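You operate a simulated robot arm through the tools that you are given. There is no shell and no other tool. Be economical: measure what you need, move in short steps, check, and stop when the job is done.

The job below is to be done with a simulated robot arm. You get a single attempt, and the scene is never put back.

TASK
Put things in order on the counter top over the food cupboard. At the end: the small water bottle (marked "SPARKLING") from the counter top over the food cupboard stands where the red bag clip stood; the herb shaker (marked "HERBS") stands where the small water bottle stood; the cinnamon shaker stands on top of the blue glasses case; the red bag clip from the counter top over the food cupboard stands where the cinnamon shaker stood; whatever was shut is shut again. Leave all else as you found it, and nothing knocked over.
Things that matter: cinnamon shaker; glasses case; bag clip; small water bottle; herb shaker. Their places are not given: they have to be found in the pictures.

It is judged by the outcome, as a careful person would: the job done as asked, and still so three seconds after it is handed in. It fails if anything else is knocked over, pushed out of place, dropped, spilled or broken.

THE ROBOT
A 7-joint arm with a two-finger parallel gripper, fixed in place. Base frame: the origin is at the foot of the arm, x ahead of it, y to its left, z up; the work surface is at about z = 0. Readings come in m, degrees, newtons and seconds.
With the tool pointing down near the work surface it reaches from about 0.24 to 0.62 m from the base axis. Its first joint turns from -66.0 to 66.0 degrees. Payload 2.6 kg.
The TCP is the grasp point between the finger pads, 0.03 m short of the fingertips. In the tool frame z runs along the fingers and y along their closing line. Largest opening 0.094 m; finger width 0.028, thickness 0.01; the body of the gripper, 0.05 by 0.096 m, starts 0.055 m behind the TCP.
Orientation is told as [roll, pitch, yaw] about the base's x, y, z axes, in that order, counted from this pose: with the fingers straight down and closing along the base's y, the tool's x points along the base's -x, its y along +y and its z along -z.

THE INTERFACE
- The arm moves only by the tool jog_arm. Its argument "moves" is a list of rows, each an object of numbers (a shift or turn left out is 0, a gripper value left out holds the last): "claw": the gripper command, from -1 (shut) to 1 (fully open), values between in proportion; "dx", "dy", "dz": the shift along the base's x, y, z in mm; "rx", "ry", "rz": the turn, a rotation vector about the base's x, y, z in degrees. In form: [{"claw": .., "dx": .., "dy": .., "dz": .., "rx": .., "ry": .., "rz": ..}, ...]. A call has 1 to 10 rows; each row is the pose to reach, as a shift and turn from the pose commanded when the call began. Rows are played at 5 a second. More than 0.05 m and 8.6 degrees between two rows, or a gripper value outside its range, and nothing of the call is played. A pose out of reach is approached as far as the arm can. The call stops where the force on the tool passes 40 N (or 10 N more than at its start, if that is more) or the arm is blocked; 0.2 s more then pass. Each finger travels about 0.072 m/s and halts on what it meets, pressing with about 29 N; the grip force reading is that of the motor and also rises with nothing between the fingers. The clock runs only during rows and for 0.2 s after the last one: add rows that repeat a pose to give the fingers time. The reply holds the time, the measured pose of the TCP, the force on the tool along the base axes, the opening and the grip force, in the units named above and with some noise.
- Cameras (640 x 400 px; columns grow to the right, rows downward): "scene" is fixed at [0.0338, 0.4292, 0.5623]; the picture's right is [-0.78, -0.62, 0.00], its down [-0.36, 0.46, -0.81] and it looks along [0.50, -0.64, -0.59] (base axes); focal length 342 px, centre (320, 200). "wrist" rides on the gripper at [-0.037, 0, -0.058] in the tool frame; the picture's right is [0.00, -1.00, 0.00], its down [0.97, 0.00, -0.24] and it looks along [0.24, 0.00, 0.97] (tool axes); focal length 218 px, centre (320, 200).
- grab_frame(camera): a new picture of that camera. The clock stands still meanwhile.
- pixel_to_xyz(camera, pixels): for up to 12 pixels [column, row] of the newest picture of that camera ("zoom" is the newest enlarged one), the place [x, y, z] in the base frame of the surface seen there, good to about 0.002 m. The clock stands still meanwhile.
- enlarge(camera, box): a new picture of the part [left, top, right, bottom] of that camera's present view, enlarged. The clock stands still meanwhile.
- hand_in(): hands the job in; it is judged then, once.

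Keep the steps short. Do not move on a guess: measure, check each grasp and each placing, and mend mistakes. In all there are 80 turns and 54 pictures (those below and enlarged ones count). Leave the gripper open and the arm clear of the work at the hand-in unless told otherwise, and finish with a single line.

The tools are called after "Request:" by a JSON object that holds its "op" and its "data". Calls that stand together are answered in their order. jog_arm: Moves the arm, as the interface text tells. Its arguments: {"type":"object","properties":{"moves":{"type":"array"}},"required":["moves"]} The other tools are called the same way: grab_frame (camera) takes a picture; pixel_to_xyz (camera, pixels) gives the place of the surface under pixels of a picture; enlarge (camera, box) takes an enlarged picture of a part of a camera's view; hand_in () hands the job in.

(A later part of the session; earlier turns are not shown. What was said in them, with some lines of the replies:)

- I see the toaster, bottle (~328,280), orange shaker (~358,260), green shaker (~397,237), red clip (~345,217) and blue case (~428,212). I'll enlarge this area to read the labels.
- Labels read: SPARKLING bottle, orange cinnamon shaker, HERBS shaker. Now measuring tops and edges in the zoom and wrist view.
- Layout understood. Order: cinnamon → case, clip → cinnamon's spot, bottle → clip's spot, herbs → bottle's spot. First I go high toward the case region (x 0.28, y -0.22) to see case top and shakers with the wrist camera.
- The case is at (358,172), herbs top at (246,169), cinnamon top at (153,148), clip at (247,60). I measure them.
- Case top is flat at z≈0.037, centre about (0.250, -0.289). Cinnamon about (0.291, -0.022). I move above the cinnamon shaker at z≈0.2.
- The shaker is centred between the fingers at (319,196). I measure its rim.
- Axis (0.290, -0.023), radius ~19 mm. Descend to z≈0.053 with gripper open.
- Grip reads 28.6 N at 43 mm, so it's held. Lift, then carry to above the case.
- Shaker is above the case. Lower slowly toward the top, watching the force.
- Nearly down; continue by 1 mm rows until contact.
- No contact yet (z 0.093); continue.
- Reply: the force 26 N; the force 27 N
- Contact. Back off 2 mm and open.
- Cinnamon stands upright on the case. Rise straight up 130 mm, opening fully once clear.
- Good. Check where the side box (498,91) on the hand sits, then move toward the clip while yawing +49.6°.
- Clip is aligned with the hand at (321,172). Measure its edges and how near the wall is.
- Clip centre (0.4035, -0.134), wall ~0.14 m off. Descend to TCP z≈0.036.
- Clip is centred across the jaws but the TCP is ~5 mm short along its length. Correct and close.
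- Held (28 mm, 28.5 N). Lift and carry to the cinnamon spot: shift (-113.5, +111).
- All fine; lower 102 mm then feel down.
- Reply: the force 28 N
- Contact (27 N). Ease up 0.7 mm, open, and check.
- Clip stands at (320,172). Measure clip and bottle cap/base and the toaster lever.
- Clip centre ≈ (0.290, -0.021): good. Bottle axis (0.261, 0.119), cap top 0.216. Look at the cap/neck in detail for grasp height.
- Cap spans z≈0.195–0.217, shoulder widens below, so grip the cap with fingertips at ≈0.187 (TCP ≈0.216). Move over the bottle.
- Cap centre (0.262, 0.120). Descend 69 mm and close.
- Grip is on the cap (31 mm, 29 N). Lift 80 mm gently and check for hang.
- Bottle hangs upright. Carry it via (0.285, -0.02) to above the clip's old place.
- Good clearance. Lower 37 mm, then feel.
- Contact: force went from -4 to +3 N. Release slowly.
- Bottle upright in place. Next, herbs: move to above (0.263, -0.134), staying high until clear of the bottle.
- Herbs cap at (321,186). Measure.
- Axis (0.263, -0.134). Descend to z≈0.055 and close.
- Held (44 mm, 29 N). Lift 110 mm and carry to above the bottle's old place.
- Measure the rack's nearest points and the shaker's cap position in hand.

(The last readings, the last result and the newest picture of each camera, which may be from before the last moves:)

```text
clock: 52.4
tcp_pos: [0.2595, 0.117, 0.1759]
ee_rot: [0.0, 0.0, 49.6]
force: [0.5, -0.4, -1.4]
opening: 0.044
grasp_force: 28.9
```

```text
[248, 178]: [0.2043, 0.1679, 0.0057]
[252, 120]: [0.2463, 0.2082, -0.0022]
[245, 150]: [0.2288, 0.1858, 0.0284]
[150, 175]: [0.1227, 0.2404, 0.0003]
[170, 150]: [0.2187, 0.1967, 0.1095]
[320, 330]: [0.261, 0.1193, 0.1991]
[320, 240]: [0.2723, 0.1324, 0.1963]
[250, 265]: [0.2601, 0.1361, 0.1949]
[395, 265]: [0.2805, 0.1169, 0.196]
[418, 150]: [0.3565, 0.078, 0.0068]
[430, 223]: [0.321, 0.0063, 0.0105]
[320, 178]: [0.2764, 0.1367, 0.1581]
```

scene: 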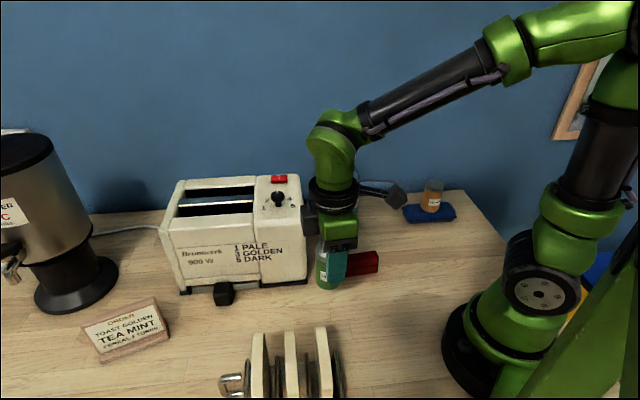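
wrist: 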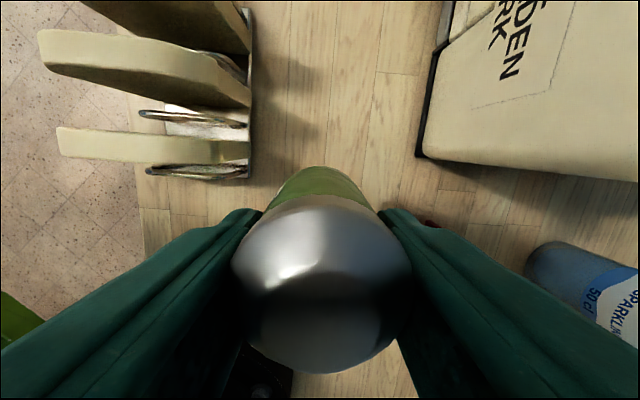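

Rack is ≥6 cm away from the axis; safe with limited opening. Lower 115 mm then feel.

Request:
{"op": "jog_arm", "data": {"moves": [{"claw": -1, "dx": 0.5, "dy": -1, "dz": -40}, {"claw": -1, "dx": 0.5, "dy": -1, "dz": -80}, {"claw": -1, "dx": 0.5, "dy": -1, "dz": -108}, {"claw": -1, "dx": 0.5, "dy": -1, "dz": -116}, {"claw": -1, "dx": 0.5, "dy": -1, "dz": -116}]}}

Request:
{"op": "jog_arm", "data": {"moves": [{"claw": -1, "dz": -1}, {"claw": -1, "dz": -2}, {"claw": -1, "dz": -2}]}}

Request:
{"op": "jog_arm", "data": {"moves": [{"claw": -1, "dz": -1}, {"claw": -1, "dz": -1}]}}

```text
clock: 53.6
tcp_pos: [0.2625, 0.1177, 0.0584]
ee_rot: [0.0, -0.1, 49.6]
force: [0.3, -1.0, 0.2]
opening: 0.0438
grasp_force: 29.0
```

```text
clock: 54.4
tcp_pos: [0.2624, 0.1174, 0.0575]
ee_rot: [0.0, 0.0, 49.5]
force: [0.1, -0.5, -0.3]
opening: 0.0438
grasp_force: 29.1
```

```text
clock: 55.0
tcp_pos: [0.2632, 0.1161, 0.0572]
ee_rot: [0.0, 0.0, 49.6]
force: [0.4, 0.0, -0.2]
opening: 0.0436
grasp_force: 29.3
```

Slight correction (-1.5, -2 mm), then continue down.

Request:
{"op": "jog_arm", "data": {"moves": [{"claw": -1, "dx": -1.5, "dy": -2}, {"claw": -1, "dx": -1.5, "dy": -2, "dz": -1}, {"claw": -1, "dx": -1.5, "dy": -2, "dz": -1}]}}

Request:
{"op": "jog_arm", "data": {"moves": [{"claw": -1, "dz": -1}, {"claw": -1, "dz": -1}]}}

```text
clock: 55.8
tcp_pos: [0.2624, 0.1157, 0.0565]
ee_rot: [0.0, -0.1, 49.6]
force: [-6.0, 5.0, 20.8]
opening: 0.0437
grasp_force: 29.4
```

```text
clock: 56.4
tcp_pos: [0.2611, 0.1154, 0.0551]
ee_rot: [-0.1, -0.2, 49.7]
force: [-1.4, 9.9, 27.4]
opening: 0.0436
grasp_force: 28.8
```

Contact. Ease up 1.3 mm, open partly and rise.

Request:
{"op": "jog_arm", "data": {"moves": [{"claw": -1, "dz": 1.3}, {"claw": -1, "dz": 1.3}, {"claw": 0, "dz": 1.3}, {"claw": 0.2, "dz": 1.3}, {"claw": 0.45, "dz": 1.3}, {"claw": 0.45, "dz": 1.3}]}}

Request:
{"op": "jog_arm", "data": {"moves": [{"claw": 0.45, "dz": 30}, {"claw": 0.45, "dz": 70}, {"claw": 0.45, "dz": 110}, {"claw": 0.45, "dz": 155}, {"claw": 0.45, "dz": 200}, {"claw": 0.45, "dz": 235}, {"claw": 0.45, "dz": 235}]}}

Request:
{"op": "grab_frame", "data": {"camera": "wrist"}}

Request:
{"op": "grab_frame", "data": {"camera": "scene"}}

```text
clock: 57.8
tcp_pos: [0.2617, 0.1147, 0.0561]
ee_rot: [0.0, 0.0, 49.6]
force: [-0.2, 0.6, 0.3]
opening: 0.068
grasp_force: 0.1
```

```text
clock: 59.4
tcp_pos: [0.2607, 0.1154, 0.2902]
ee_rot: [0.0, 0.0, 49.7]
force: [0.5, 0.4, 0.2]
opening: 0.0683
grasp_force: 0.0
```

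```text
24 pictures are left
```

wrist: 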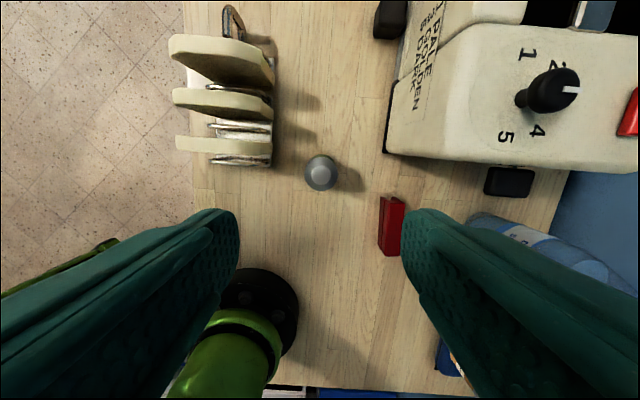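

```text
23 pictures are left
```

scene: 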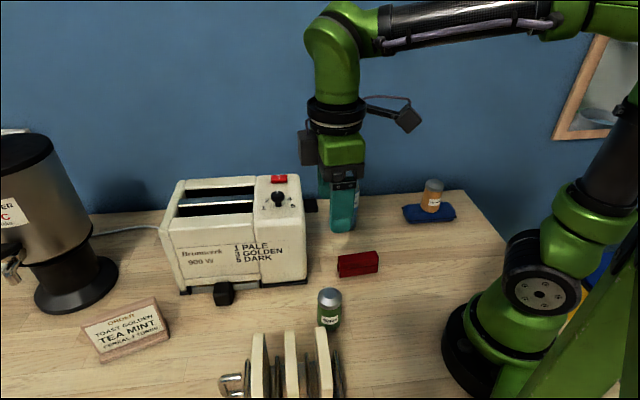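

Herbs stands at (321,174). Verify positions, and move the arm up/back clear, opening the gripper.

Request:
{"op": "pixel_to_xyz", "data": {"camera": "wrist", "pixels": [[321, 174], [307, 173], [335, 173], [321, 161], [321, 188]]}}

Request:
{"op": "jog_arm", "data": {"moves": [{"claw": 0.6, "dx": 20, "dy": -20, "dz": 10}, {"claw": 0.8, "dx": 40, "dy": -40, "dz": 20}, {"claw": 1, "dx": 60, "dy": -65, "dz": 25}, {"claw": 1, "dx": 70, "dy": -90, "dz": 30}, {"claw": 1, "dx": 80, "dy": -120, "dz": 30}, {"claw": 1, "dx": 80, "dy": -120, "dz": 30}]}}

Request:
{"op": "grab_frame", "data": {"camera": "wrist"}}

Request:
{"op": "enlarge", "data": {"camera": "scene", "box": [290, 130, 480, 340]}}

```text
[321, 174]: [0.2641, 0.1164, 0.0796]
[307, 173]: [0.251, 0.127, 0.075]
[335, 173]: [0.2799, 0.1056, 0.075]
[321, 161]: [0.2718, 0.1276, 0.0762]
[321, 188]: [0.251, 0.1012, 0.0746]
```

```text
clock: 60.8
tcp_pos: [0.3408, -0.0049, 0.3215]
ee_rot: [0.0, 0.1, 49.7]
force: [-0.1, 0.3, -0.1]
opening: 0.0941
grasp_force: 0.0
```

```text
22 pictures are left
```

wrist: 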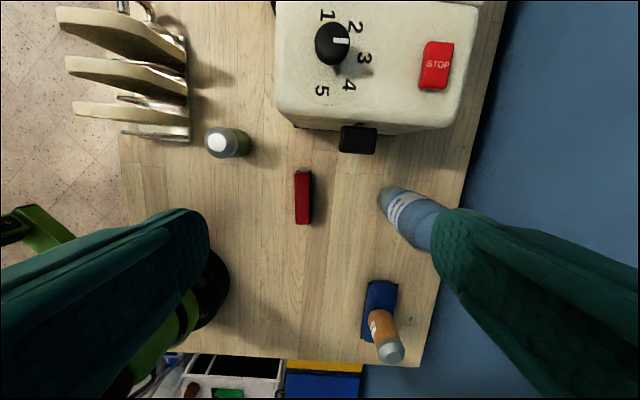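

```text
1.90 times, centred on (385, 235) of scene
```

zoom: 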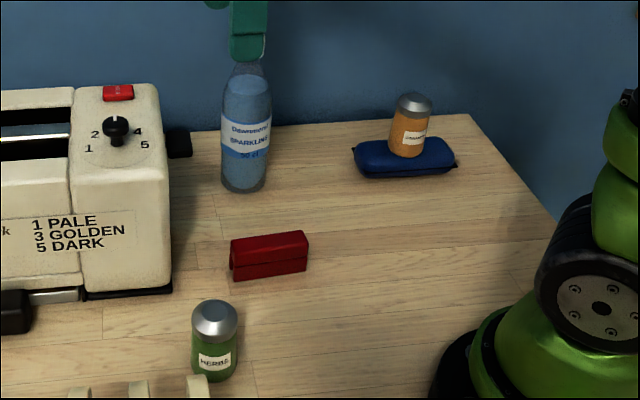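

All pieces stand upright in their places: herbs is about 4 mm off the bottle's old spot, the clip about 2 mm off. The toaster, rack and case look undisturbed. Gripper is open and clear, so I hand in.

Request:
{"op": "hand_in", "data": {}}

```text
The job is handed in.
```

Done: the bottle stands where the clip was, the herbs where the bottle was, the clip where the cinnamon was, and the cinnamon is on the glasses case; I opened nothing, nothing was knocked over, and the job is handed in.
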